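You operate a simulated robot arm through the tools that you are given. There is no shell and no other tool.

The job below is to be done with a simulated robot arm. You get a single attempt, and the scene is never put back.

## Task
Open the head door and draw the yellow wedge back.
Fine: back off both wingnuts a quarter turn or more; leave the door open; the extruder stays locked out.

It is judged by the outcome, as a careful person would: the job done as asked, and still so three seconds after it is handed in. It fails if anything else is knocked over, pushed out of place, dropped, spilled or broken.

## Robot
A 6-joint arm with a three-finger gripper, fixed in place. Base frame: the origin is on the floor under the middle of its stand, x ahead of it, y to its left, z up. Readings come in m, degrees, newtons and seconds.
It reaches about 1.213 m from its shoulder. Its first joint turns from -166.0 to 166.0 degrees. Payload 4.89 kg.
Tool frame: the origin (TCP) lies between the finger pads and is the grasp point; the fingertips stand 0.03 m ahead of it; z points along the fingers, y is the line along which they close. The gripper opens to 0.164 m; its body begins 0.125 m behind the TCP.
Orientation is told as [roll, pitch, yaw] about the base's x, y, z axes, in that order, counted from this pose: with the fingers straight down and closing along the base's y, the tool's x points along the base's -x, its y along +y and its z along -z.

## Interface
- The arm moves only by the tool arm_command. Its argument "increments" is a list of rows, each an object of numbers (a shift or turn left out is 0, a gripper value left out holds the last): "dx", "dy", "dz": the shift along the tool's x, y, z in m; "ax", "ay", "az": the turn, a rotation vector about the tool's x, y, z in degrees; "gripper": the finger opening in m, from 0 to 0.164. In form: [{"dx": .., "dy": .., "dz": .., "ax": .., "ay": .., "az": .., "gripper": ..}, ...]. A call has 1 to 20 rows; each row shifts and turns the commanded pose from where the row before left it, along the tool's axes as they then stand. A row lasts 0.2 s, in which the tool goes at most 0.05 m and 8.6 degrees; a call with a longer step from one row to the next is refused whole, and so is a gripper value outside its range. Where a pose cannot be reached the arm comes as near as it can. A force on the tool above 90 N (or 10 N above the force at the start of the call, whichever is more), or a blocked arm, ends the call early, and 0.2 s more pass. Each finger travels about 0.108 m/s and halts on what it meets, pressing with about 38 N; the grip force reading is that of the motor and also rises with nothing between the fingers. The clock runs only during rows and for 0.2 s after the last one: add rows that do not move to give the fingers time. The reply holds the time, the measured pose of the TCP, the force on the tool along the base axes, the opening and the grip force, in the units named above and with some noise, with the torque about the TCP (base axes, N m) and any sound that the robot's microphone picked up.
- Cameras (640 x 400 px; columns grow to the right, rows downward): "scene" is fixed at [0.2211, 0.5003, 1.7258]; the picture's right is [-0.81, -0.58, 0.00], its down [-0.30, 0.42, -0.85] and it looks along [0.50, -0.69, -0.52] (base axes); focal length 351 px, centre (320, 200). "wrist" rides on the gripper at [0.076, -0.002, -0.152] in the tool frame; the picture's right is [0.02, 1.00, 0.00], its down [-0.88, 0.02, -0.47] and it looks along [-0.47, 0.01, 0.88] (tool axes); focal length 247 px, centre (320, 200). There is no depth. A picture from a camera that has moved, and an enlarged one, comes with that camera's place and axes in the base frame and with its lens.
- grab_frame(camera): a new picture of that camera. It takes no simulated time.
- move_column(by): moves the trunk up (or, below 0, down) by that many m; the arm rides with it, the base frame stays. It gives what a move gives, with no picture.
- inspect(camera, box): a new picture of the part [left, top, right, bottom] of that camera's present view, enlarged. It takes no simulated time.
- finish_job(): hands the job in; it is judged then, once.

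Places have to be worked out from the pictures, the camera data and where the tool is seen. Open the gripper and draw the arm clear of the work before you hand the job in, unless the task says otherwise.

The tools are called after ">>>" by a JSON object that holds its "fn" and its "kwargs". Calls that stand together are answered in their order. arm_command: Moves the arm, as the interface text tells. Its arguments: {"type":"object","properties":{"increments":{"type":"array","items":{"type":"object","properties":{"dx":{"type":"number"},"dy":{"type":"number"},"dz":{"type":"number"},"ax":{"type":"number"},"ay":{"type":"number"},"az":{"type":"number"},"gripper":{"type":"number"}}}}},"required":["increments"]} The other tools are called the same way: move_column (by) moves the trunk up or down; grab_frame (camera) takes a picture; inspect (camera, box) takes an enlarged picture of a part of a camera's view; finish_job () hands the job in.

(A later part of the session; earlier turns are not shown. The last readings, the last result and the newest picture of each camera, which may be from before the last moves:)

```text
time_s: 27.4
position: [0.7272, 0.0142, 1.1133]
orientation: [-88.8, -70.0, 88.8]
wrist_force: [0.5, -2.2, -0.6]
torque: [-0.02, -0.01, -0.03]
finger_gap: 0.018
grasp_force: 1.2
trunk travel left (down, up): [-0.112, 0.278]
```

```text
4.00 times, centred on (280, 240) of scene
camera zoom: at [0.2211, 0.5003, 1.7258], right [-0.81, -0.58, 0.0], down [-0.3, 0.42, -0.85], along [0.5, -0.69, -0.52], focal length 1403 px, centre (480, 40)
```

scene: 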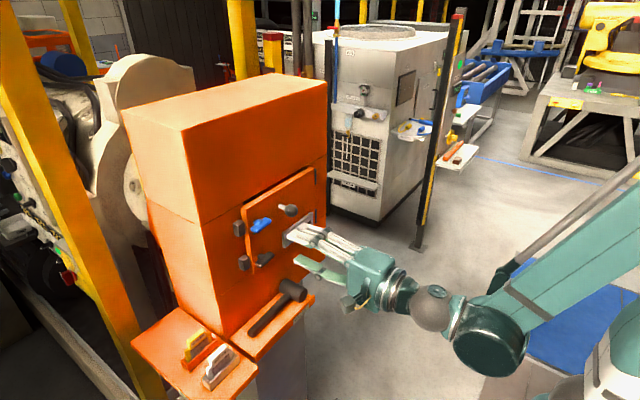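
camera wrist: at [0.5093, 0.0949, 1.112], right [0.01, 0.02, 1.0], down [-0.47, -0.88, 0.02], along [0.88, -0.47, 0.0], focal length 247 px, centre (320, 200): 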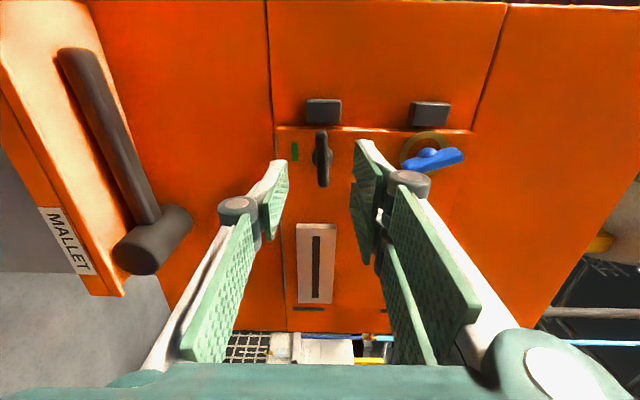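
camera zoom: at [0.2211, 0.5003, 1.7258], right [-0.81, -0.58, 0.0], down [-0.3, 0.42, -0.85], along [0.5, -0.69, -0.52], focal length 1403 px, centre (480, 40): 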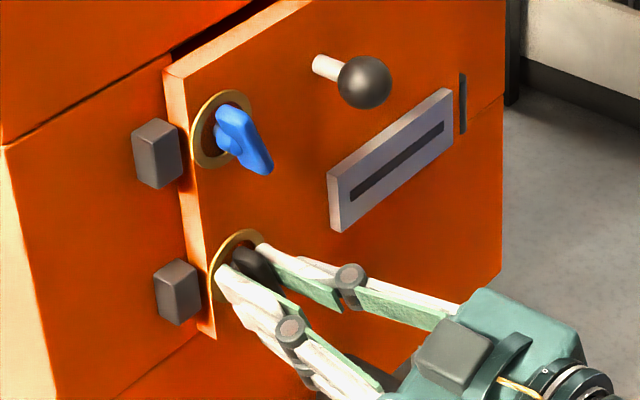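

Both nuts have turned by about 105–110°, and open rings show on both. I open, back out, and roll a further -70° so the fingers close vertically with the camera on the -y side, for the knob.

>>> {"fn": "arm_command", "kwargs": {"increments": [{"gripper": 0.05}, {"gripper": 0.05}, {"dz": -0.025}, {"dz": -0.025}, {"dz": -0.02}, {"az": -7.8, "gripper": 0.07}, {"az": -7.8}, {"az": -7.8}, {"az": -7.8}, {"az": -7.8}, {"az": -7.8}, {"az": -7.8}, {"az": -7.8}, {"az": -7.6}, {"az": 0.0}]}}

>>> {"fn": "inspect", "kwargs": {"camera": "scene", "box": [220, 190, 340, 290]}}

>>> {"fn": "grab_frame", "kwargs": {"camera": "scene"}}

>>> {"fn": "grab_frame", "kwargs": {"camera": "wrist"}}

```text
time_s: 30.6
position: [0.6581, 0.0147, 1.115]
orientation: [-89.6, 0.1, 90.0]
wrist_force: [0.2, -0.6, -0.5]
torque: [-0.02, 0.0, 0.0]
finger_gap: 0.07
grasp_force: 0.1
trunk travel left (down, up): [-0.112, 0.278]
```

```text
4.00 times, centred on (280, 240) of scene
camera zoom: at [0.2211, 0.5003, 1.7258], right [-0.81, -0.58, 0.0], down [-0.3, 0.42, -0.85], along [0.5, -0.69, -0.52], focal length 1403 px, centre (480, 40)
```

zoom: 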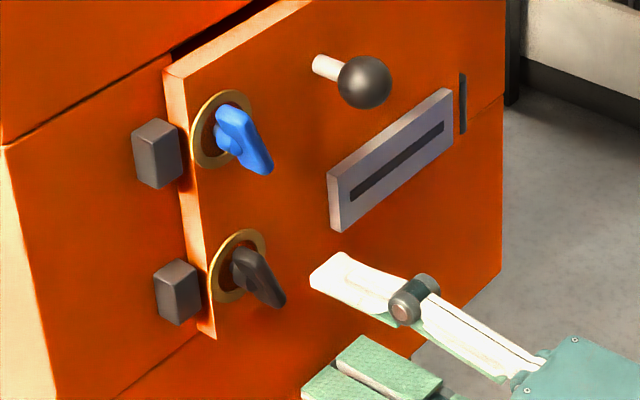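

```text
taken
```

scene: 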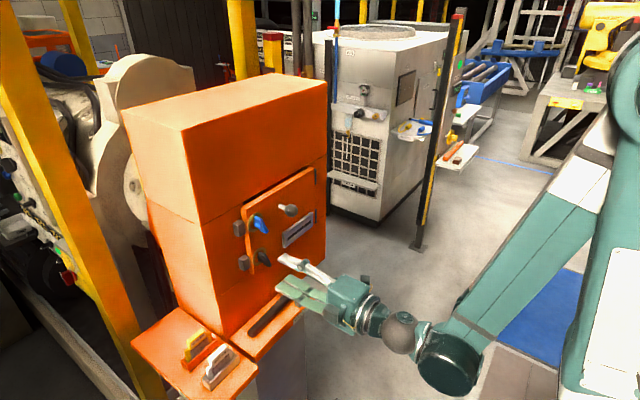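

```text
taken
camera wrist: at [0.5063, -0.0606, 1.1164], right [-0.01, -0.02, -1.0], down [-0.47, 0.88, -0.02], along [0.88, 0.47, -0.02], focal length 247 px, centre (320, 200)
```

wrist: 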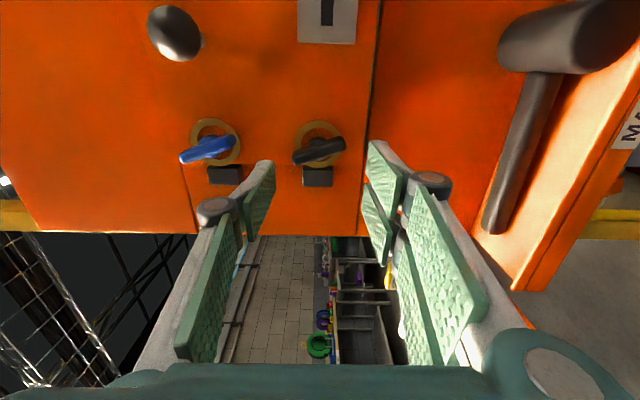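

Both nuts are off by over a quarter turn. I raise the trunk 0.108 m to knob height and shift to y≈-0.079 in front of the knob.

>>> {"fn": "move_column", "kwargs": {"by": 0.108}}

>>> {"fn": "arm_command", "kwargs": {"increments": [{"dx": 0.031}, {"dx": 0.031}, {"dx": 0.0315}, {"dx": 0.0}]}}

>>> {"fn": "grab_frame", "kwargs": {"camera": "wrist"}}

>>> {"fn": "inspect", "kwargs": {"camera": "scene", "box": [220, 160, 340, 260]}}

```text
time_s: 32.0
position: [0.6583, 0.0151, 1.2222]
orientation: [-89.6, 0.0, 90.0]
wrist_force: [0.3, -0.9, 0.9]
torque: [0.01, -0.04, -0.03]
finger_gap: 0.0699
grasp_force: 0.1
trunk travel left (down, up): [-0.22, 0.17]
```

```text
time_s: 33.0
position: [0.6593, -0.0771, 1.2204]
orientation: [-89.6, 0.0, 90.1]
wrist_force: [0.0, 0.7, 0.0]
torque: [-0.01, -0.04, -0.06]
finger_gap: 0.0699
grasp_force: 0.1
out of reach, approached as far as the arm can: row 1
trunk travel left (down, up): [-0.22, 0.17]
```

```text
taken
camera wrist: at [0.5069, -0.1528, 1.2221], right [-0.01, -0.02, -1.0], down [-0.47, 0.88, -0.02], along [0.88, 0.47, -0.02], focal length 247 px, centre (320, 200)
```

wrist: 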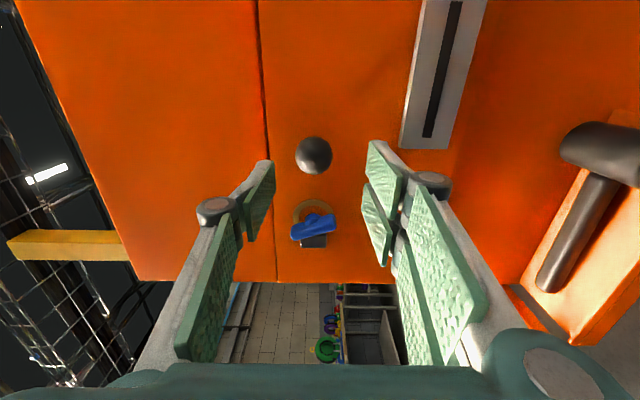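

```text
4.00 times, centred on (280, 210) of scene
camera zoom: at [0.2211, 0.5003, 1.7258], right [-0.81, -0.58, 0.0], down [-0.3, 0.42, -0.85], along [0.5, -0.69, -0.52], focal length 1403 px, centre (480, 160)
```

zoom: 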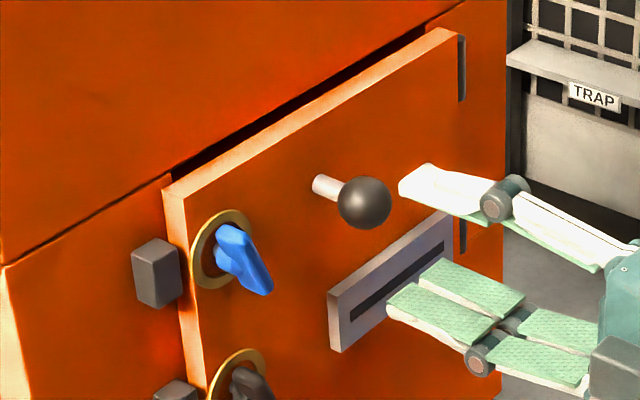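

The knob is at about (0.734,-0.080,1.2245). I raise 4 mm, shift 2 mm, advance until the ball lies between the pads, and close.

>>> {"fn": "arm_command", "kwargs": {"increments": [{"dx": 0.002, "dy": -0.004}, {"dz": 0.024}, {"dz": 0.024}, {"dz": 0.022}, {"dz": 0.0}]}}

>>> {"fn": "inspect", "kwargs": {"camera": "scene", "box": [220, 160, 340, 260]}}

>>> {"fn": "grab_frame", "kwargs": {"camera": "wrist"}}

```text
time_s: 34.2
position: [0.7294, -0.079, 1.2244]
orientation: [-89.6, 0.0, 90.0]
wrist_force: [-0.2, 0.0, -0.9]
torque: [0.0, -0.05, -0.02]
finger_gap: 0.0699
grasp_force: 0.1
trunk travel left (down, up): [-0.22, 0.17]
```

```text
4.00 times, centred on (280, 210) of scene
camera zoom: at [0.2211, 0.5003, 1.7258], right [-0.81, -0.58, 0.0], down [-0.3, 0.42, -0.85], along [0.5, -0.69, -0.52], focal length 1403 px, centre (480, 160)
```

zoom: 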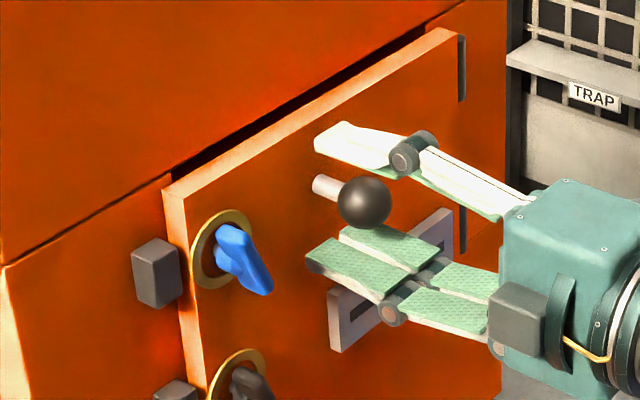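

```text
taken
camera wrist: at [0.5774, -0.155, 1.2279], right [-0.01, -0.02, -1.0], down [-0.47, 0.88, -0.02], along [0.88, 0.47, -0.02], focal length 247 px, centre (320, 200)
```

wrist: 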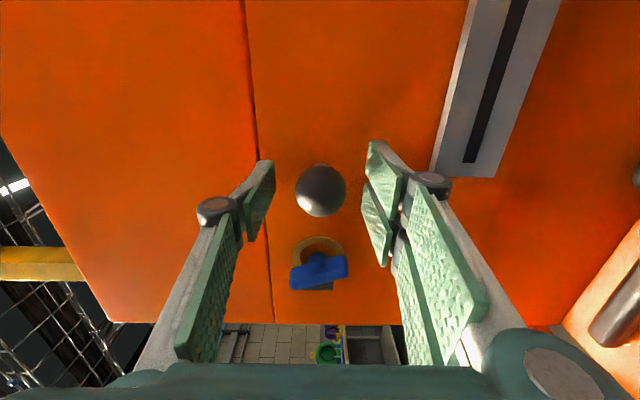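

The ball is right at the grasp point, so I close on it.

>>> {"fn": "arm_command", "kwargs": {"increments": [{"gripper": 0.02}, {"gripper": 0.02}, {"gripper": 0.02}]}}

>>> {"fn": "inspect", "kwargs": {"camera": "wrist", "box": [250, 120, 390, 260]}}

```text
time_s: 35.0
position: [0.7285, -0.0795, 1.2249]
orientation: [-89.6, 0.0, 90.0]
wrist_force: [-5.5, 0.9, -25.8]
torque: [0.09, 0.05, -0.01]
finger_gap: 0.0336
grasp_force: 45.2
trunk travel left (down, up): [-0.22, 0.17]
```

```text
2.86 times, centred on (320, 190) of wrist
camera zoom: at [0.577, -0.1548, 1.2275], right [-0.01, -0.02, -1.0], down [-0.47, 0.88, -0.02], along [0.88, 0.47, -0.02], focal length 706 px, centre (320, 229)
```

zoom: 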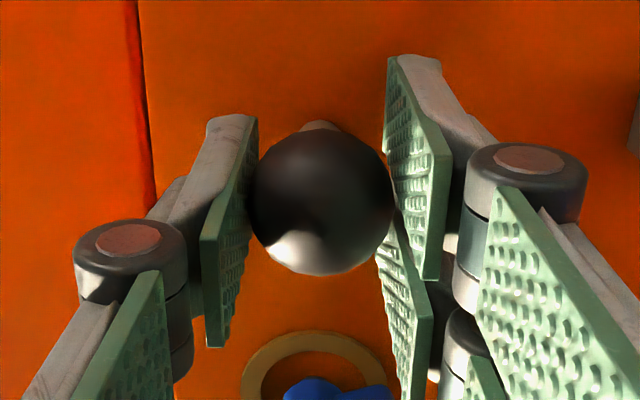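

The ball is gripped with a 34 mm gap. The hinge is near (0.78,-0.242), so I relax the 25 N vertical load with 0.8 mm down and try the first 10° of the door arc, turning the tool with the door.

>>> {"fn": "arm_command", "kwargs": {"increments": [{"dy": 0.0008}, {"dz": -0.007, "dx": 0.0022, "ay": -2.5}, {"dz": -0.007, "dx": 0.0022, "ay": -2.5}, {"dz": -0.007, "dx": 0.0022, "ay": -2.5}, {"dz": -0.007, "dx": 0.0022, "ay": -2.5}, {"dz": 0.0}]}}

>>> {"fn": "inspect", "kwargs": {"camera": "scene", "box": [220, 160, 340, 260]}}

>>> {"fn": "grab_frame", "kwargs": {"camera": "wrist"}}

```text
time_s: 36.4
position: [0.7006, -0.0886, 1.2252]
orientation: [-89.5, -0.1, 100.1]
wrist_force: [-7.4, 16.2, -21.0]
torque: [0.2, 0.08, 0.11]
finger_gap: 0.0335
grasp_force: 44.8
trunk travel left (down, up): [-0.22, 0.17]
```

```text
4.00 times, centred on (280, 210) of scene
camera zoom: at [0.2211, 0.5003, 1.7258], right [-0.81, -0.58, 0.0], down [-0.3, 0.42, -0.85], along [0.5, -0.69, -0.52], focal length 1403 px, centre (480, 160)
```

zoom: 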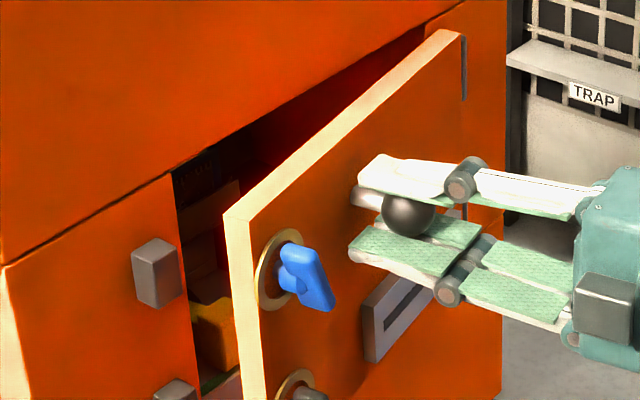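

```text
taken
camera wrist: at [0.5645, -0.1912, 1.2274], right [0.0, -0.02, -1.0], down [-0.62, 0.78, -0.01], along [0.78, 0.62, -0.02], focal length 247 px, centre (320, 200)
```

wrist: 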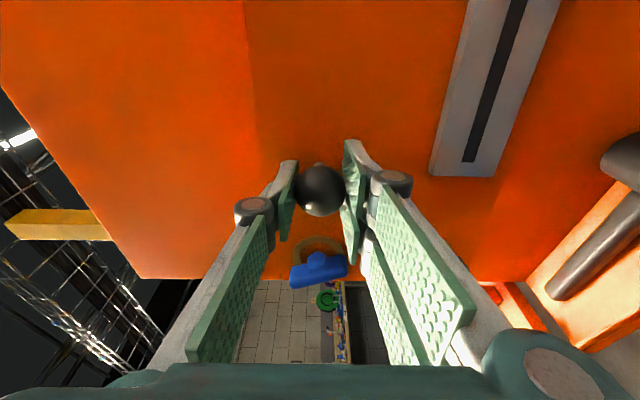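

The door swings open and the side load is only 16 N. I continue the arc with a slightly smaller sideways part.

>>> {"fn": "arm_command", "kwargs": {"increments": [{"dz": -0.0085, "dx": 0.0019, "ay": -3}, {"dz": -0.0085, "dx": 0.0019, "ay": -3}, {"dz": -0.0085, "dx": 0.0019, "ay": -3}, {"dz": -0.0085, "dx": 0.0019, "ay": -3}, {"dz": -0.0085, "dx": 0.0019, "ay": -3}, {"dz": -0.0085, "dx": 0.0019, "ay": -3}, {"dz": 0.0}]}}

>>> {"fn": "grab_frame", "kwargs": {"camera": "scene"}}

```text
time_s: 38.0
position: [0.6568, -0.1199, 1.2252]
orientation: [-89.6, -0.3, 118.0]
wrist_force: [14.9, -25.5, -4.4]
torque: [-0.1, -0.06, -0.92]
finger_gap: 0.0335
grasp_force: 44.4
trunk travel left (down, up): [-0.22, 0.17]
```

```text
taken
```

scene: 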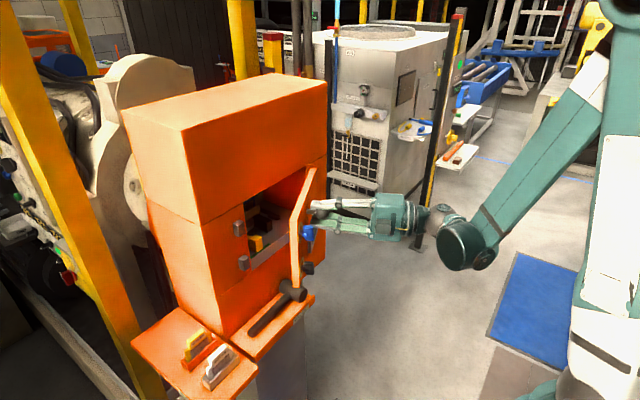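

The door is about 29° open, and the load now points toward the hinge, so I use a slightly tighter arc. I continue another 24°.

>>> {"fn": "arm_command", "kwargs": {"increments": [{"dz": -0.0085, "dx": 0.003, "ay": -3}, {"dz": -0.0085, "dx": 0.0025, "ay": -3}, {"dz": -0.0085, "dx": 0.0024, "ay": -3}, {"dz": -0.0085, "dx": 0.0024, "ay": -3}, {"dz": -0.0085, "dx": 0.0024, "ay": -3}, {"dz": -0.0085, "dx": 0.0024, "ay": -3}, {"dz": -0.0085, "dx": 0.0024, "ay": -3}, {"dz": -0.0085, "dx": 0.0024, "ay": -3}, {"dz": 0.0}]}}

>>> {"fn": "grab_frame", "kwargs": {"camera": "scene"}}

```text
time_s: 40.0
position: [0.6153, -0.1765, 1.225]
orientation: [-89.8, -0.4, 142.1]
wrist_force: [26.1, -16.0, 5.7]
torque: [0.04, -0.06, -0.51]
finger_gap: 0.0336
grasp_force: 45.1
trunk travel left (down, up): [-0.22, 0.17]
```

```text
taken
```

scene: 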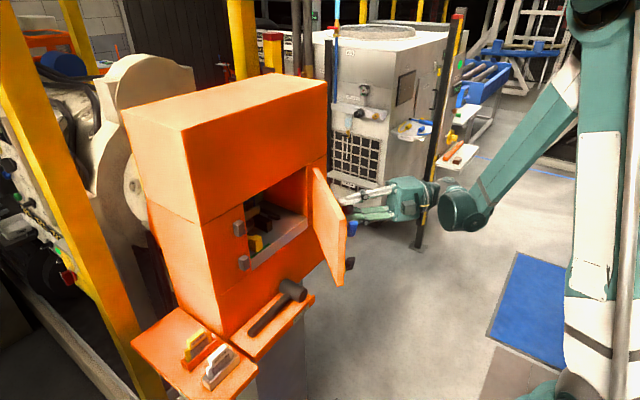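

The fitted hinge is (0.771,-0.243), radius 0.169, and the door is about 52° open. I continue the arc by 36° with a small inward correction.

>>> {"fn": "arm_command", "kwargs": {"increments": [{"dz": -0.0085, "dx": 0.0032, "ay": -3}, {"dz": -0.0085, "dx": 0.0024, "ay": -3}, {"dz": -0.0085, "dx": 0.0024, "ay": -3}, {"dz": -0.0085, "dx": 0.0024, "ay": -3}, {"dz": -0.0085, "dx": 0.0024, "ay": -3}, {"dz": -0.0085, "dx": 0.0024, "ay": -3}, {"dz": -0.0085, "dx": 0.0024, "ay": -3}, {"dz": -0.0085, "dx": 0.0024, "ay": -3}, {"dz": -0.0085, "dx": 0.0024, "ay": -3}, {"dz": -0.0085, "dx": 0.0024, "ay": -3}, {"dz": -0.0085, "dx": 0.0024, "ay": -3}, {"dz": -0.0085, "dx": 0.0024, "ay": -3}, {"dz": 0.0}]}}

>>> {"fn": "grab_frame", "kwargs": {"camera": "scene"}}

>>> {"fn": "grab_frame", "kwargs": {"camera": "wrist"}}

```text
time_s: 42.8
position: [0.6137, -0.2152, 1.2247]
orientation: [-89.6, -0.6, 159.3]
wrist_force: [-4.8, -1.7, -25.9]
torque: [-0.18, -0.01, -0.44]
finger_gap: 0.0337
grasp_force: 45.1
out of reach, approached as far as the arm can: row 6, 7, 8, 9, 10, 11, 12
trunk travel left (down, up): [-0.22, 0.17]
stopped in row 13: the force on the tool passed its limit at 90 N (the readings are from after the stop); the commanded pose is now the measured one
```

```text
taken
```

scene: 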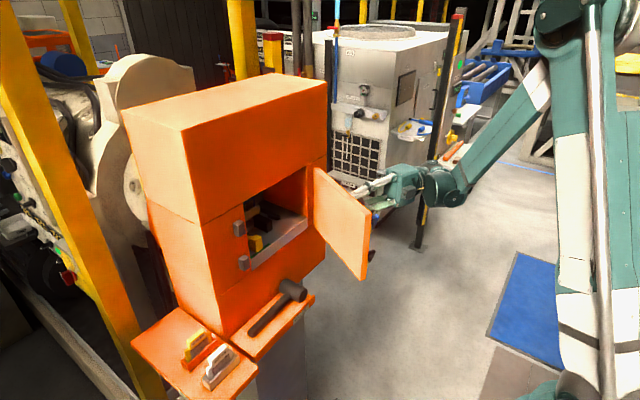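

```text
taken
camera wrist: at [0.632, -0.3849, 1.2266], right [0.01, -0.01, -1.0], down [-0.99, -0.13, -0.01], along [-0.13, 0.99, -0.01], focal length 247 px, centre (320, 200)
```

wrist: 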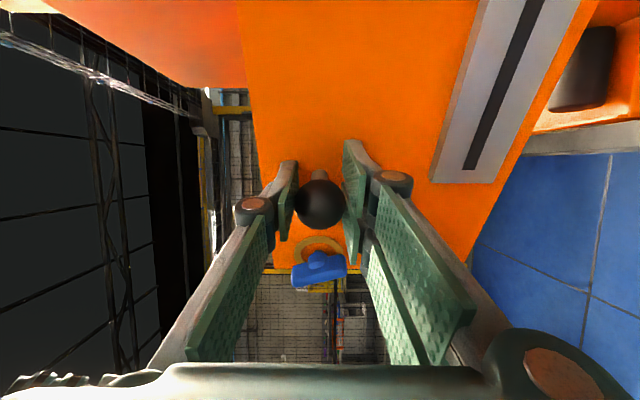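

The arm ran out of reach with that tool direction at about 70° of door opening, and the load has relaxed again. I release the knob, back away from the door's outer face, and then look inside the chamber.

>>> {"fn": "arm_command", "kwargs": {"increments": [{"gripper": 0.08}, {"gripper": 0.08}, {"dz": -0.02}, {"dz": -0.03}, {"dz": -0.03}, {"dz": 0.0}]}}

>>> {"fn": "grab_frame", "kwargs": {"camera": "scene"}}

>>> {"fn": "inspect", "kwargs": {"camera": "scene", "box": [220, 180, 340, 280]}}

```text
time_s: 44.2
position: [0.6305, -0.2513, 1.225]
orientation: [-89.7, -0.4, 158.3]
wrist_force: [0.2, 0.1, -0.3]
torque: [-0.02, -0.01, 0.0]
finger_gap: 0.0801
grasp_force: 0.0
out of reach, approached as far as the arm can: row 3, 4, 5
trunk travel left (down, up): [-0.22, 0.17]
```

```text
taken
```

scene: 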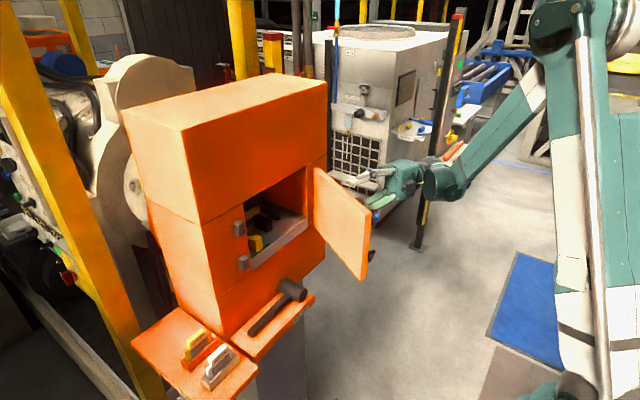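

```text
4.00 times, centred on (280, 230) of scene
camera zoom: at [0.2211, 0.5003, 1.7258], right [-0.81, -0.58, 0.0], down [-0.3, 0.42, -0.85], along [0.5, -0.69, -0.52], focal length 1403 px, centre (480, 80)
```

zoom: 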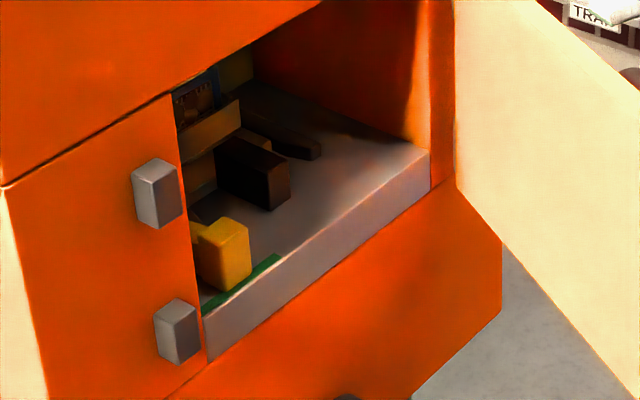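

Inside is a shelf with a yellow wedge near the front, a dark wedge behind it, and a green strip along the shelf edge. The arm is at a reach limit with this heading, so I yaw the tool back in place by 25° before pulling away.

>>> {"fn": "arm_command", "kwargs": {"increments": [{"ay": 6.25}, {"ay": 6.25}, {"ay": 6.25}, {"ay": 6.25}, {"ay": 0.0}]}}

>>> {"fn": "grab_frame", "kwargs": {"camera": "scene"}}

>>> {"fn": "grab_frame", "kwargs": {"camera": "wrist"}}

```text
time_s: 45.4
position: [0.6291, -0.2499, 1.2261]
orientation: [-89.5, -0.3, 134.2]
wrist_force: [-0.5, 0.7, 0.7]
torque: [-0.03, 0.01, -0.06]
finger_gap: 0.0802
grasp_force: 0.1
trunk travel left (down, up): [-0.22, 0.17]
```

```text
taken
```

scene: 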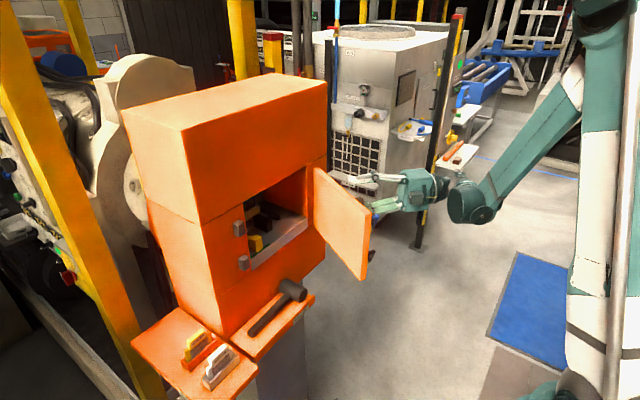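

```text
taken
camera wrist: at [0.5744, -0.4108, 1.228], right [0.01, -0.02, -1.0], down [-0.95, 0.3, -0.01], along [0.3, 0.95, -0.02], focal length 247 px, centre (320, 200)
```

wrist: 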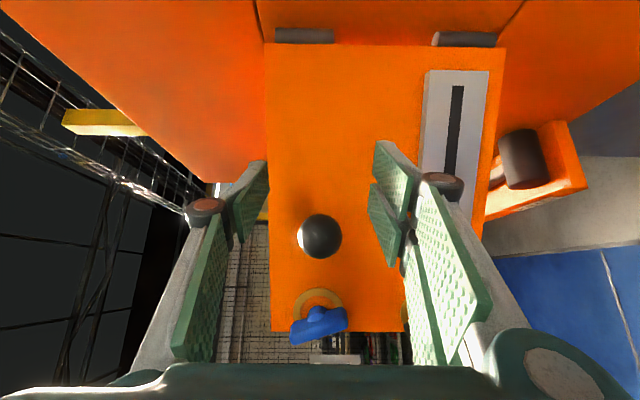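

The tool is free of the knob horizontally once I back off, so I move away toward -y and -x, then raise the trunk to pass over the door's top edge.

>>> {"fn": "arm_command", "kwargs": {"increments": [{"dz": -0.031, "dx": 0.008}, {"dz": -0.031, "dx": 0.008}, {"dz": -0.031, "dx": 0.007}, {"dz": 0.0}]}}

>>> {"fn": "grab_frame", "kwargs": {"camera": "wrist"}}

```text
time_s: 46.4
position: [0.5799, -0.3305, 1.2284]
orientation: [-89.5, -0.3, 134.3]
wrist_force: [-0.6, -0.3, -0.3]
torque: [-0.02, -0.04, 0.03]
finger_gap: 0.0799
grasp_force: 0.0
trunk travel left (down, up): [-0.22, 0.17]
```

```text
taken
camera wrist: at [0.5248, -0.4907, 1.2298], right [0.01, -0.02, -1.0], down [-0.95, 0.3, -0.01], along [0.3, 0.95, -0.02], focal length 247 px, centre (320, 200)
```

wrist: 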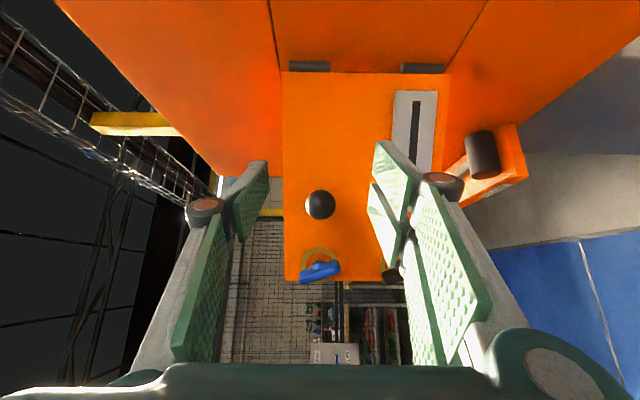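

Clear of the knob. I raise the trunk by 0.17 m to go over the door.

>>> {"fn": "move_column", "kwargs": {"by": 0.17}}

>>> {"fn": "grab_frame", "kwargs": {"camera": "scene"}}

>>> {"fn": "grab_frame", "kwargs": {"camera": "wrist"}}

```text
time_s: 48.3
position: [0.5799, -0.33, 1.3976]
orientation: [-89.5, -0.3, 134.4]
wrist_force: [-0.1, 0.8, 1.3]
torque: [0.08, -0.03, 0.03]
finger_gap: 0.0802
grasp_force: 0.1
trunk travel left (down, up): [-0.39, 0.0]
```

```text
taken
```

scene: 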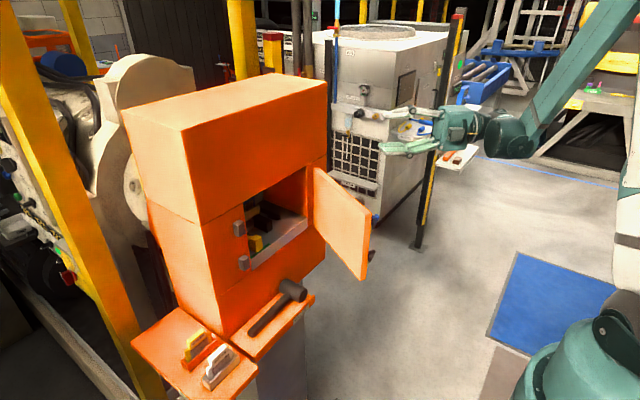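

```text
taken
camera wrist: at [0.5252, -0.4902, 1.3997], right [0.01, -0.02, -1.0], down [-0.95, 0.3, -0.01], along [0.3, 0.95, -0.02], focal length 247 px, centre (320, 200)
```

wrist: 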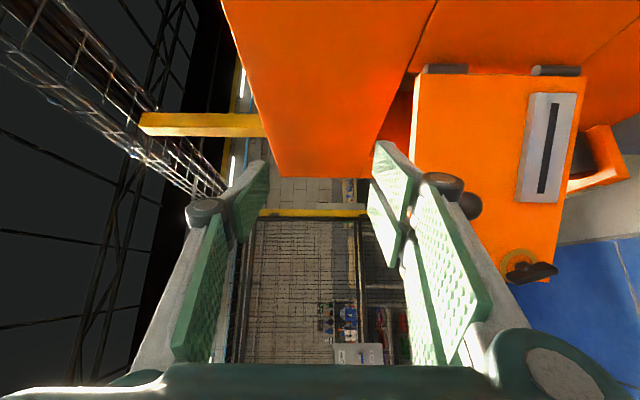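

Fingers are above the door top (about 1.28). I yaw the tool back to +x, close the fingers, and move over the door to y≈-0.05.

>>> {"fn": "arm_command", "kwargs": {"increments": [{"ay": 7.4, "gripper": 0.0}, {"ay": 7.4}, {"ay": 7.4}, {"ay": 7.4}, {"ay": 7.4}, {"ay": 7.4}, {"dz": -0.02, "dx": -0.04}, {"dz": -0.02, "dx": -0.04}, {"dz": -0.01, "dx": -0.04}, {"dx": -0.04}, {"dx": -0.04}, {"dx": -0.04}, {"dx": -0.04}, {"dx": 0.0}]}}

>>> {"fn": "grab_frame", "kwargs": {"camera": "scene"}}

>>> {"fn": "grab_frame", "kwargs": {"camera": "wrist"}}

```text
time_s: 51.3
position: [0.5288, -0.0482, 1.4016]
orientation: [-89.4, 0.1, 89.9]
wrist_force: [-1.3, 1.0, 0.2]
torque: [0.01, 0.0, -0.06]
finger_gap: 0.0
grasp_force: 37.8
out of reach, approached as far as the arm can: row 12
trunk travel left (down, up): [-0.39, 0.0]
```

```text
taken
```

scene: 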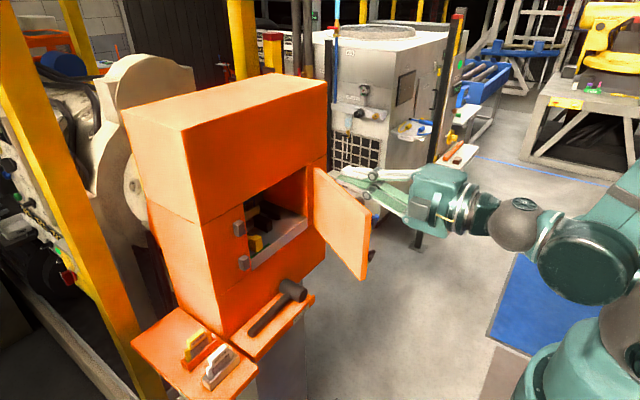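

```text
taken
camera wrist: at [0.3764, -0.1244, 1.4045], right [-0.01, -0.02, -1.0], down [-0.47, 0.88, -0.02], along [0.88, 0.47, -0.02], focal length 247 px, centre (320, 200)
```

wrist: 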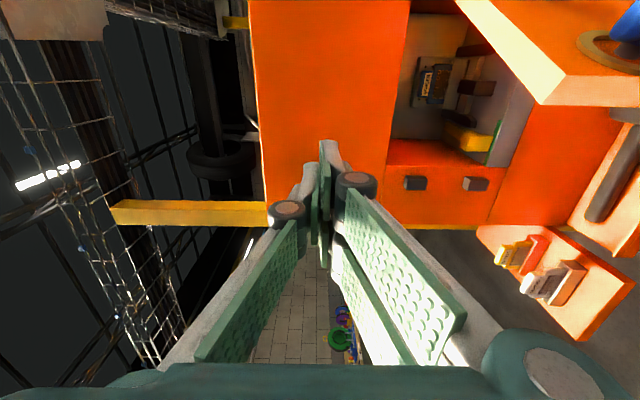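

The chamber is visible in this (sideways) view, so I zoom in before lowering.

>>> {"fn": "inspect", "kwargs": {"camera": "wrist", "box": [380, 0, 560, 210]}}

>>> {"fn": "inspect", "kwargs": {"camera": "scene", "box": [235, 190, 315, 270]}}

```text
1.90 times, centred on (470, 105) of wrist
camera zoom: at [0.3764, -0.1244, 1.4045], right [-0.01, -0.02, -1.0], down [-0.47, 0.88, -0.02], along [0.88, 0.47, -0.02], focal length 470 px, centre (34, 381)
```

zoom: 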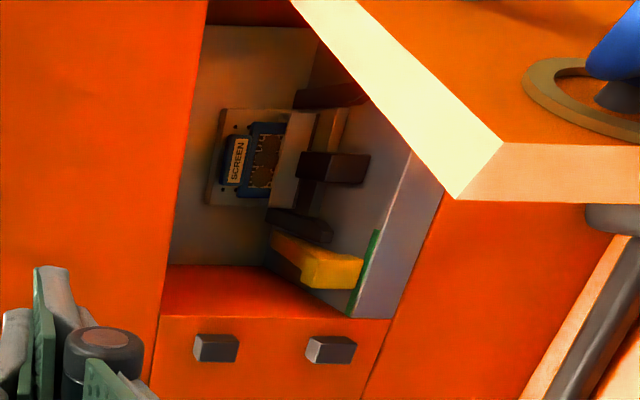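

```text
5.00 times, centred on (275, 230) of scene
camera zoom: at [0.2211, 0.5003, 1.7258], right [-0.81, -0.58, 0.0], down [-0.3, 0.42, -0.85], along [0.5, -0.69, -0.52], focal length 1753 px, centre (545, 50)
```

zoom: 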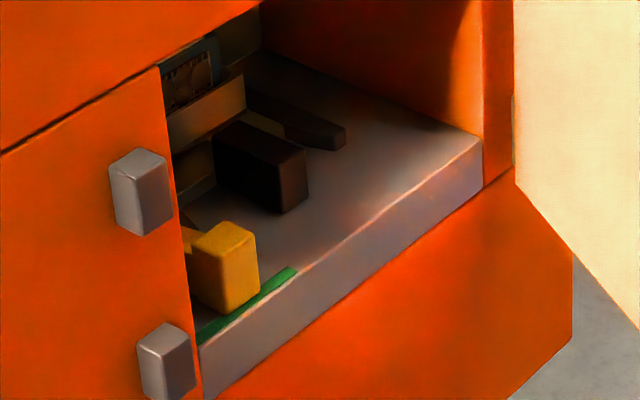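

Inside I see a screen held at the back wall, brown and dark pieces, and the yellow wedge on the +y side just behind a green strip. I roll the tool another -90° so the camera sits on top and gives an upright view.

>>> {"fn": "arm_command", "kwargs": {"increments": [{"az": -8.2}, {"az": -8.2}, {"az": -8.2}, {"az": -8.2}, {"az": -8.2}, {"az": -8.2}, {"az": -8.2}, {"az": -8.2}, {"az": -8.2}, {"az": -8.2}, {"az": -8.2}, {"az": 0.0}]}}

>>> {"fn": "grab_frame", "kwargs": {"camera": "wrist"}}

>>> {"fn": "grab_frame", "kwargs": {"camera": "scene"}}

```text
time_s: 53.9
position: [0.5302, -0.0495, 1.4008]
orientation: [36.3, 89.3, -143.7]
wrist_force: [0.2, -0.7, -0.4]
torque: [0.01, -0.01, 0.02]
finger_gap: 0.0
grasp_force: 38.2
trunk travel left (down, up): [-0.39, 0.0]
```

```text
taken
camera wrist: at [0.3799, -0.0469, 1.4783], right [0.0, -1.0, 0.03], down [-0.48, -0.02, -0.88], along [0.88, -0.01, -0.48], focal length 247 px, centre (320, 200)
```

wrist: 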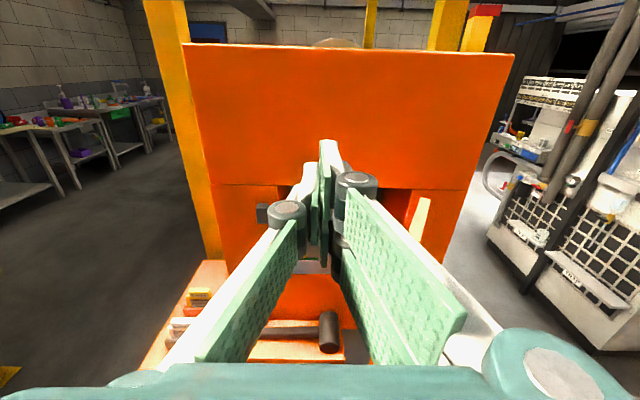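

```text
taken
```

scene: 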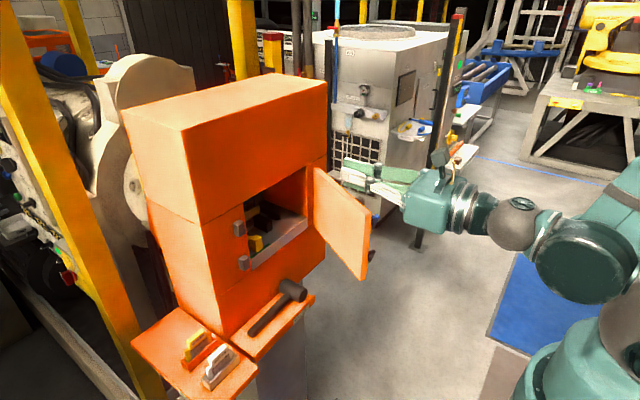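

Upright view works. I lower the trunk by 0.19 m with the fingers closed, in the space on the inner side of the open door.

>>> {"fn": "move_column", "kwargs": {"by": -0.19}}

>>> {"fn": "grab_frame", "kwargs": {"camera": "wrist"}}

>>> {"fn": "grab_frame", "kwargs": {"camera": "scene"}}

```text
time_s: 56.0
position: [0.5317, -0.0495, 1.2116]
orientation: [31.0, 89.2, -149.0]
wrist_force: [-0.3, -0.5, 0.6]
torque: [0.04, 0.01, -0.02]
finger_gap: 0.0001
grasp_force: 37.4
trunk travel left (down, up): [-0.2, 0.19]
```

```text
taken
camera wrist: at [0.3799, -0.047, 1.2884], right [0.0, -1.0, 0.03], down [-0.48, -0.02, -0.88], along [0.88, -0.01, -0.48], focal length 247 px, centre (320, 200)
```

wrist: 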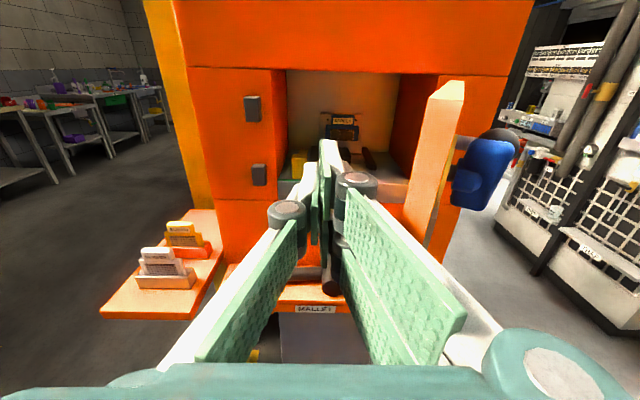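

```text
taken
```

scene: 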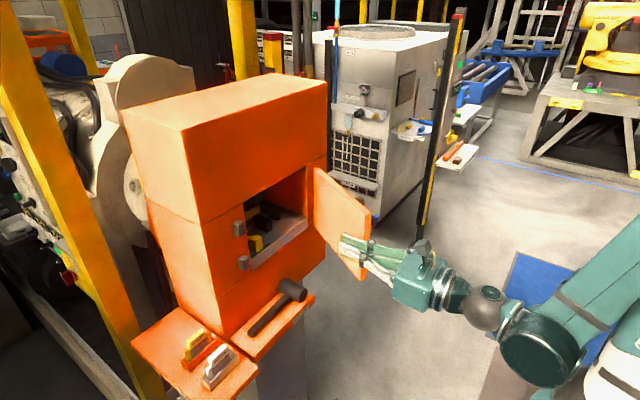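

The door stands at around 70°, hinged clear of the tool. I push it further open from the inside with the side of the closed fingers, moving slowly toward -y.

>>> {"fn": "arm_command", "kwargs": {"increments": [{"dy": 0.02}, {"dy": 0.02}, {"dy": 0.015}, {"dy": 0.015}, {"dy": 0.015}, {"dy": 0.015}, {"dy": 0.015}, {"dy": 0.015}, {"dy": 0.015}, {"dy": 0.015}, {"dy": 0.015}, {"dy": 0.0}]}}

>>> {"fn": "grab_frame", "kwargs": {"camera": "scene"}}

>>> {"fn": "grab_frame", "kwargs": {"camera": "wrist"}}

```text
time_s: 58.6
position: [0.5322, -0.2257, 1.2122]
orientation: [31.0, 89.3, -149.1]
wrist_force: [0.1, -0.5, -0.1]
torque: [-0.02, -0.01, -0.06]
finger_gap: 0.0
grasp_force: 38.1
trunk travel left (down, up): [-0.2, 0.19]
```

```text
taken
```

scene: 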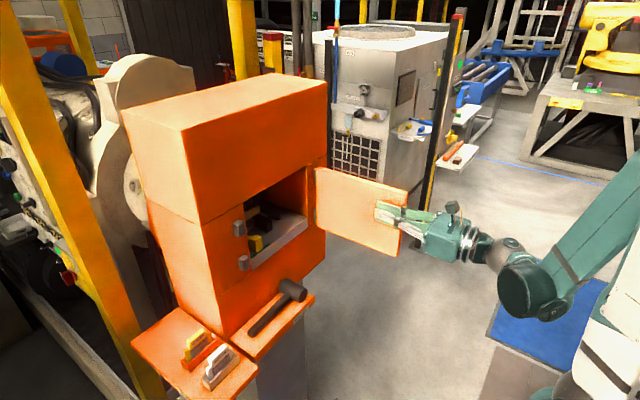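

```text
taken
camera wrist: at [0.3804, -0.2222, 1.2896], right [0.0, -1.0, 0.03], down [-0.48, -0.02, -0.88], along [0.88, -0.01, -0.48], focal length 247 px, centre (320, 200)
```

wrist: 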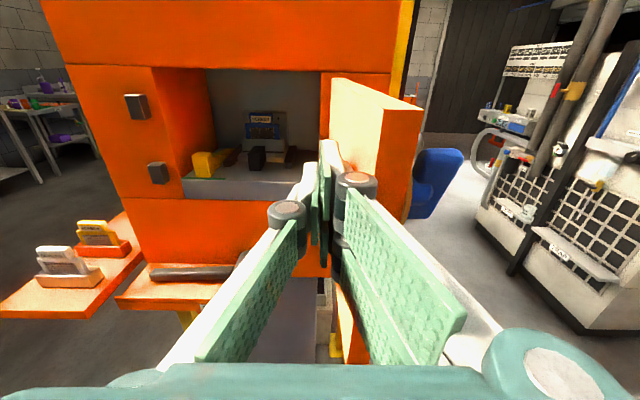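

The door is now at about 90° and stays there. I look into the chamber.

>>> {"fn": "inspect", "kwargs": {"camera": "wrist", "box": [150, 60, 340, 210]}}

>>> {"fn": "inspect", "kwargs": {"camera": "scene", "box": [235, 190, 315, 270]}}

```text
2.67 times, centred on (245, 135) of wrist
camera zoom: at [0.3804, -0.2222, 1.2896], right [0.0, -1.0, 0.03], down [-0.48, -0.02, -0.88], along [0.88, -0.01, -0.48], focal length 659 px, centre (520, 373)
```

zoom: 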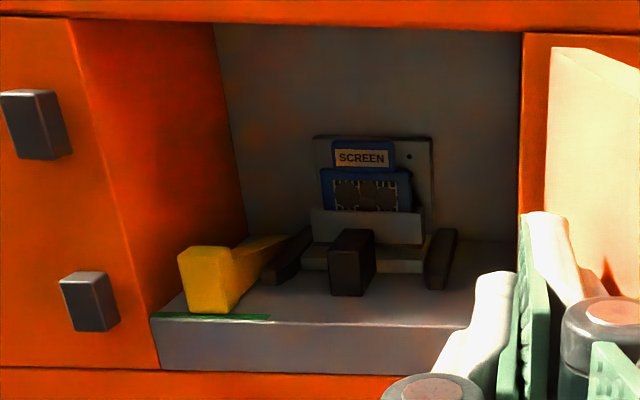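

```text
5.00 times, centred on (275, 230) of scene
camera zoom: at [0.2211, 0.5003, 1.7258], right [-0.81, -0.58, 0.0], down [-0.3, 0.42, -0.85], along [0.5, -0.69, -0.52], focal length 1753 px, centre (545, 50)
```

zoom: 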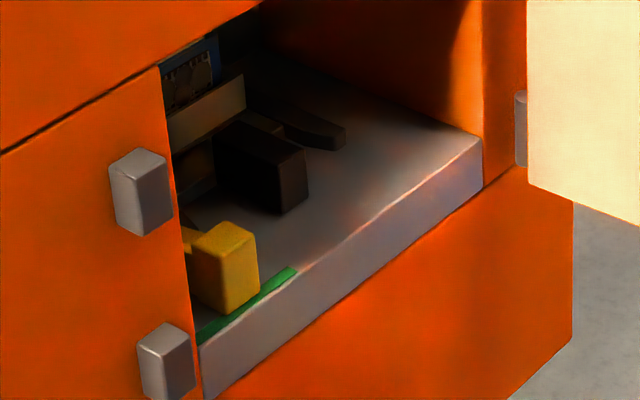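

The yellow wedge's head is about 30 mm wide and 45 mm tall, with its front face near (0.798, -0.015, 1.125). The body runs back from it, with a gap of roughly 24 mm to the +y wall. I move away from the door toward y≈-0.02 and open the fingers for a closer look.

>>> {"fn": "arm_command", "kwargs": {"increments": [{"dy": -0.04}, {"dy": -0.04}, {"dy": -0.04}, {"dy": -0.04}, {"dy": -0.045}, {"dz": 0.03, "gripper": 0.09}, {"dz": 0.03}, {"dz": 0.0}, {"dz": 0.0}]}}

>>> {"fn": "grab_frame", "kwargs": {"camera": "wrist"}}

>>> {"fn": "inspect", "kwargs": {"camera": "wrist", "box": [220, 60, 420, 210]}}

>>> {"fn": "grab_frame", "kwargs": {"camera": "scene"}}

```text
time_s: 60.6
position: [0.5925, -0.0215, 1.2091]
orientation: [30.8, 89.3, -149.3]
wrist_force: [0.9, -0.7, 0.0]
torque: [-0.03, -0.03, 0.02]
finger_gap: 0.0901
grasp_force: 0.1
trunk travel left (down, up): [-0.2, 0.19]
```

```text
taken
camera wrist: at [0.44, -0.0184, 1.2863], right [0.0, -1.0, 0.03], down [-0.48, -0.02, -0.88], along [0.88, -0.01, -0.48], focal length 247 px, centre (320, 200)
```

wrist: 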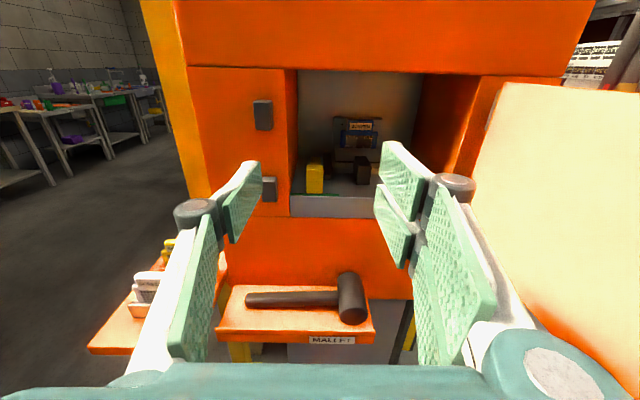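

```text
2.67 times, centred on (320, 135) of wrist
camera zoom: at [0.44, -0.0184, 1.2863], right [0.0, -1.0, 0.03], down [-0.48, -0.02, -0.88], along [0.88, -0.01, -0.48], focal length 659 px, centre (320, 373)
```

zoom: 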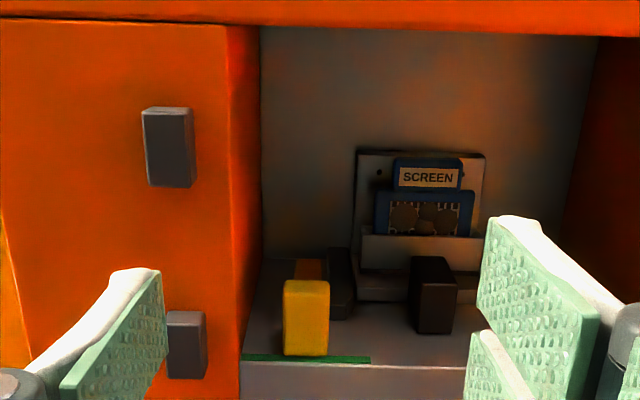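

```text
taken
```

scene: 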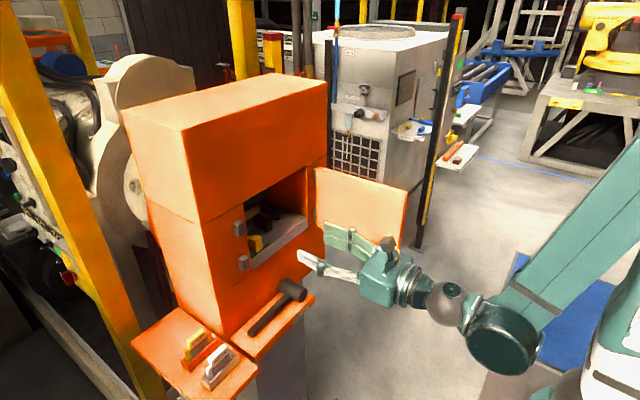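

The head spans y≈-0.027 to 0.000, z≈1.102–1.149, with its front at x≈0.80. The chamber wall is at y≈0.025 and the dark guide starts at x≈0.854. I narrow the fingers to 38 mm, centre on y≈-0.0135, and lower the trunk so the TCP comes to z≈1.139.

>>> {"fn": "arm_command", "kwargs": {"increments": [{"dy": -0.008, "gripper": 0.038}, {"dy": 0.0}, {"dy": 0.0}]}}

>>> {"fn": "move_column", "kwargs": {"by": -0.07}}

>>> {"fn": "arm_command", "kwargs": {"increments": [{"dz": 0.03}, {"dz": 0.03}, {"dz": 0.03}, {"dz": 0.0}]}}

>>> {"fn": "grab_frame", "kwargs": {"camera": "wrist"}}

>>> {"fn": "inspect", "kwargs": {"camera": "wrist", "box": [240, 100, 400, 220]}}

>>> {"fn": "inspect", "kwargs": {"camera": "scene", "box": [220, 180, 340, 280]}}

```text
time_s: 61.4
position: [0.5901, -0.0131, 1.2099]
orientation: [31.4, 89.2, -148.7]
wrist_force: [0.4, 0.9, 1.0]
torque: [0.0, 0.03, -0.01]
finger_gap: 0.0381
grasp_force: 0.1
trunk travel left (down, up): [-0.2, 0.19]
```

```text
time_s: 62.4
position: [0.5903, -0.0127, 1.1403]
orientation: [31.6, 89.3, -148.6]
wrist_force: [0.7, 0.1, -0.8]
torque: [-0.01, 0.01, 0.01]
finger_gap: 0.0379
grasp_force: 0.1
trunk travel left (down, up): [-0.13, 0.26]
```

```text
time_s: 63.4
position: [0.6806, -0.015, 1.139]
orientation: [30.3, 89.4, -149.8]
wrist_force: [-0.2, 0.4, 0.8]
torque: [-0.01, -0.04, 0.0]
finger_gap: 0.038
grasp_force: 0.1
trunk travel left (down, up): [-0.13, 0.26]
```

```text
taken
camera wrist: at [0.529, -0.011, 1.2159], right [0.0, -1.0, 0.03], down [-0.48, -0.02, -0.88], along [0.88, -0.01, -0.48], focal length 247 px, centre (320, 200)
```

wrist: 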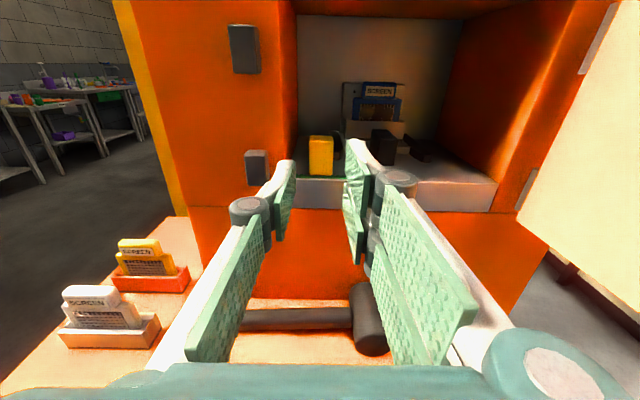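

```text
3.33 times, centred on (320, 160) of wrist
camera zoom: at [0.529, -0.011, 1.2159], right [0.0, -1.0, 0.03], down [-0.48, -0.02, -0.88], along [0.88, -0.01, -0.48], focal length 823 px, centre (320, 333)
```

zoom: 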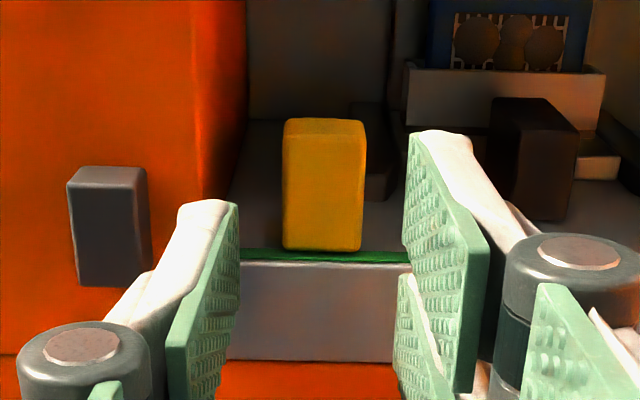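

```text
4.00 times, centred on (280, 230) of scene
camera zoom: at [0.2211, 0.5003, 1.7258], right [-0.81, -0.58, 0.0], down [-0.3, 0.42, -0.85], along [0.5, -0.69, -0.52], focal length 1403 px, centre (480, 80)
```

zoom: 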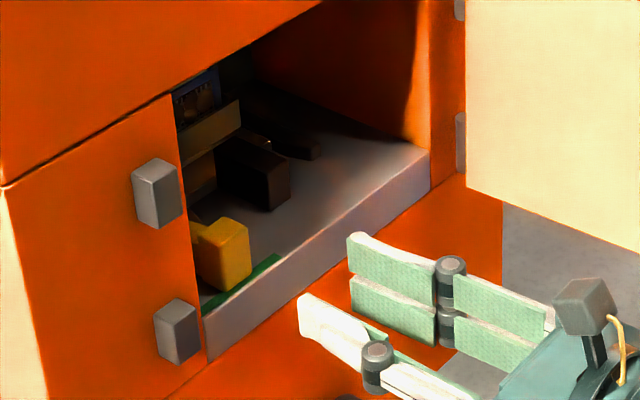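

The head is centred between the fingertips to about 1 mm, with about 5 mm clearance inside and out. I advance to just before the opening and check once more.

>>> {"fn": "arm_command", "kwargs": {"increments": [{"dz": 0.022}, {"dz": 0.022}, {"dz": 0.02}, {"dz": 0.0}]}}

>>> {"fn": "inspect", "kwargs": {"camera": "wrist", "box": [240, 100, 400, 220]}}

>>> {"fn": "inspect", "kwargs": {"camera": "scene", "box": [230, 200, 310, 270]}}

```text
time_s: 64.4
position: [0.7442, -0.0137, 1.1377]
orientation: [33.1, 89.3, -146.9]
wrist_force: [-0.6, 0.7, -0.2]
torque: [0.01, 0.0, -0.02]
finger_gap: 0.0382
grasp_force: 0.2
trunk travel left (down, up): [-0.13, 0.26]
```

```text
3.33 times, centred on (320, 160) of wrist
camera zoom: at [0.593, -0.011, 1.2145], right [0.0, -1.0, 0.03], down [-0.48, -0.02, -0.88], along [0.88, -0.01, -0.48], focal length 823 px, centre (320, 333)
```

zoom: 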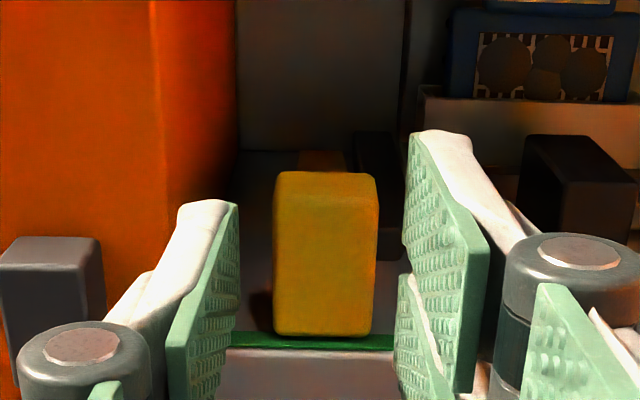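

```text
5.71 times, centred on (270, 235) of scene
camera zoom: at [0.2211, 0.5003, 1.7258], right [-0.81, -0.58, 0.0], down [-0.3, 0.42, -0.85], along [0.5, -0.69, -0.52], focal length 2004 px, centre (606, 0)
```

zoom: 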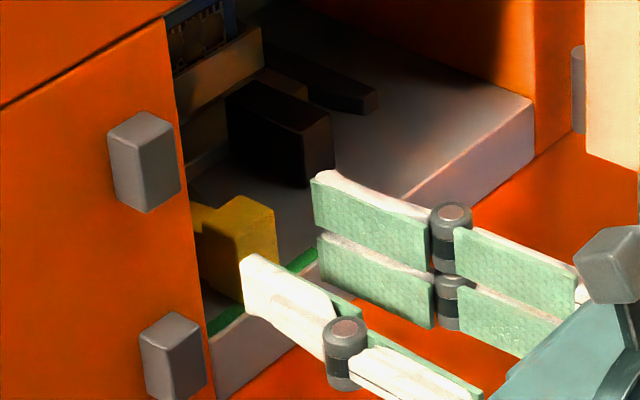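

Alignment holds, with the head about 1 mm toward -y of the slot centre. I shift 0.8 mm and advance slowly to TCP x≈0.797.

>>> {"fn": "arm_command", "kwargs": {"increments": [{"dy": 0.0008}, {"dz": 0.013}, {"dz": 0.013}, {"dz": 0.013}, {"dz": 0.013}, {"dz": 0.0}]}}

>>> {"fn": "inspect", "kwargs": {"camera": "wrist", "box": [240, 100, 400, 220]}}

>>> {"fn": "inspect", "kwargs": {"camera": "scene", "box": [230, 200, 310, 270]}}

```text
time_s: 65.8
position: [0.7952, -0.0147, 1.1383]
orientation: [30.6, 89.5, -149.5]
wrist_force: [0.9, -1.9, 1.0]
torque: [0.05, 0.03, 0.0]
finger_gap: 0.0368
grasp_force: 0.0
trunk travel left (down, up): [-0.13, 0.26]
```

```text
3.33 times, centred on (320, 160) of wrist
camera zoom: at [0.6442, -0.0119, 1.216], right [0.0, -1.0, 0.03], down [-0.48, -0.02, -0.88], along [0.88, -0.01, -0.48], focal length 823 px, centre (320, 333)
```

zoom: 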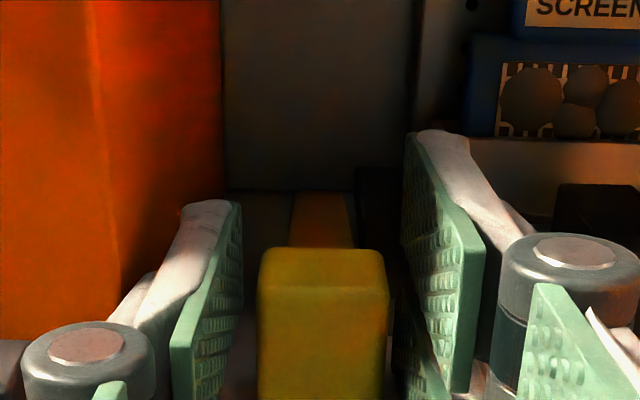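

```text
5.71 times, centred on (270, 235) of scene
camera zoom: at [0.2211, 0.5003, 1.7258], right [-0.81, -0.58, 0.0], down [-0.3, 0.42, -0.85], along [0.5, -0.69, -0.52], focal length 2004 px, centre (606, 0)
```

zoom: 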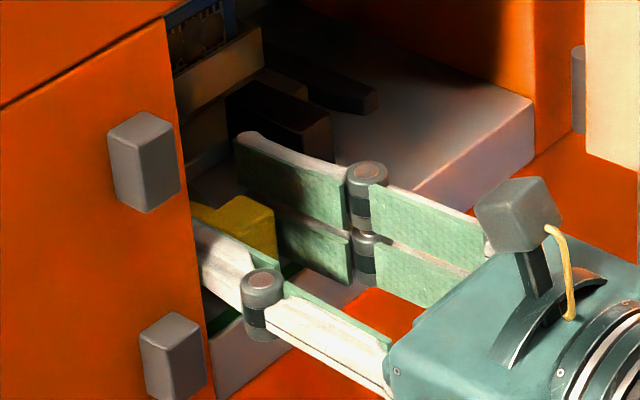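

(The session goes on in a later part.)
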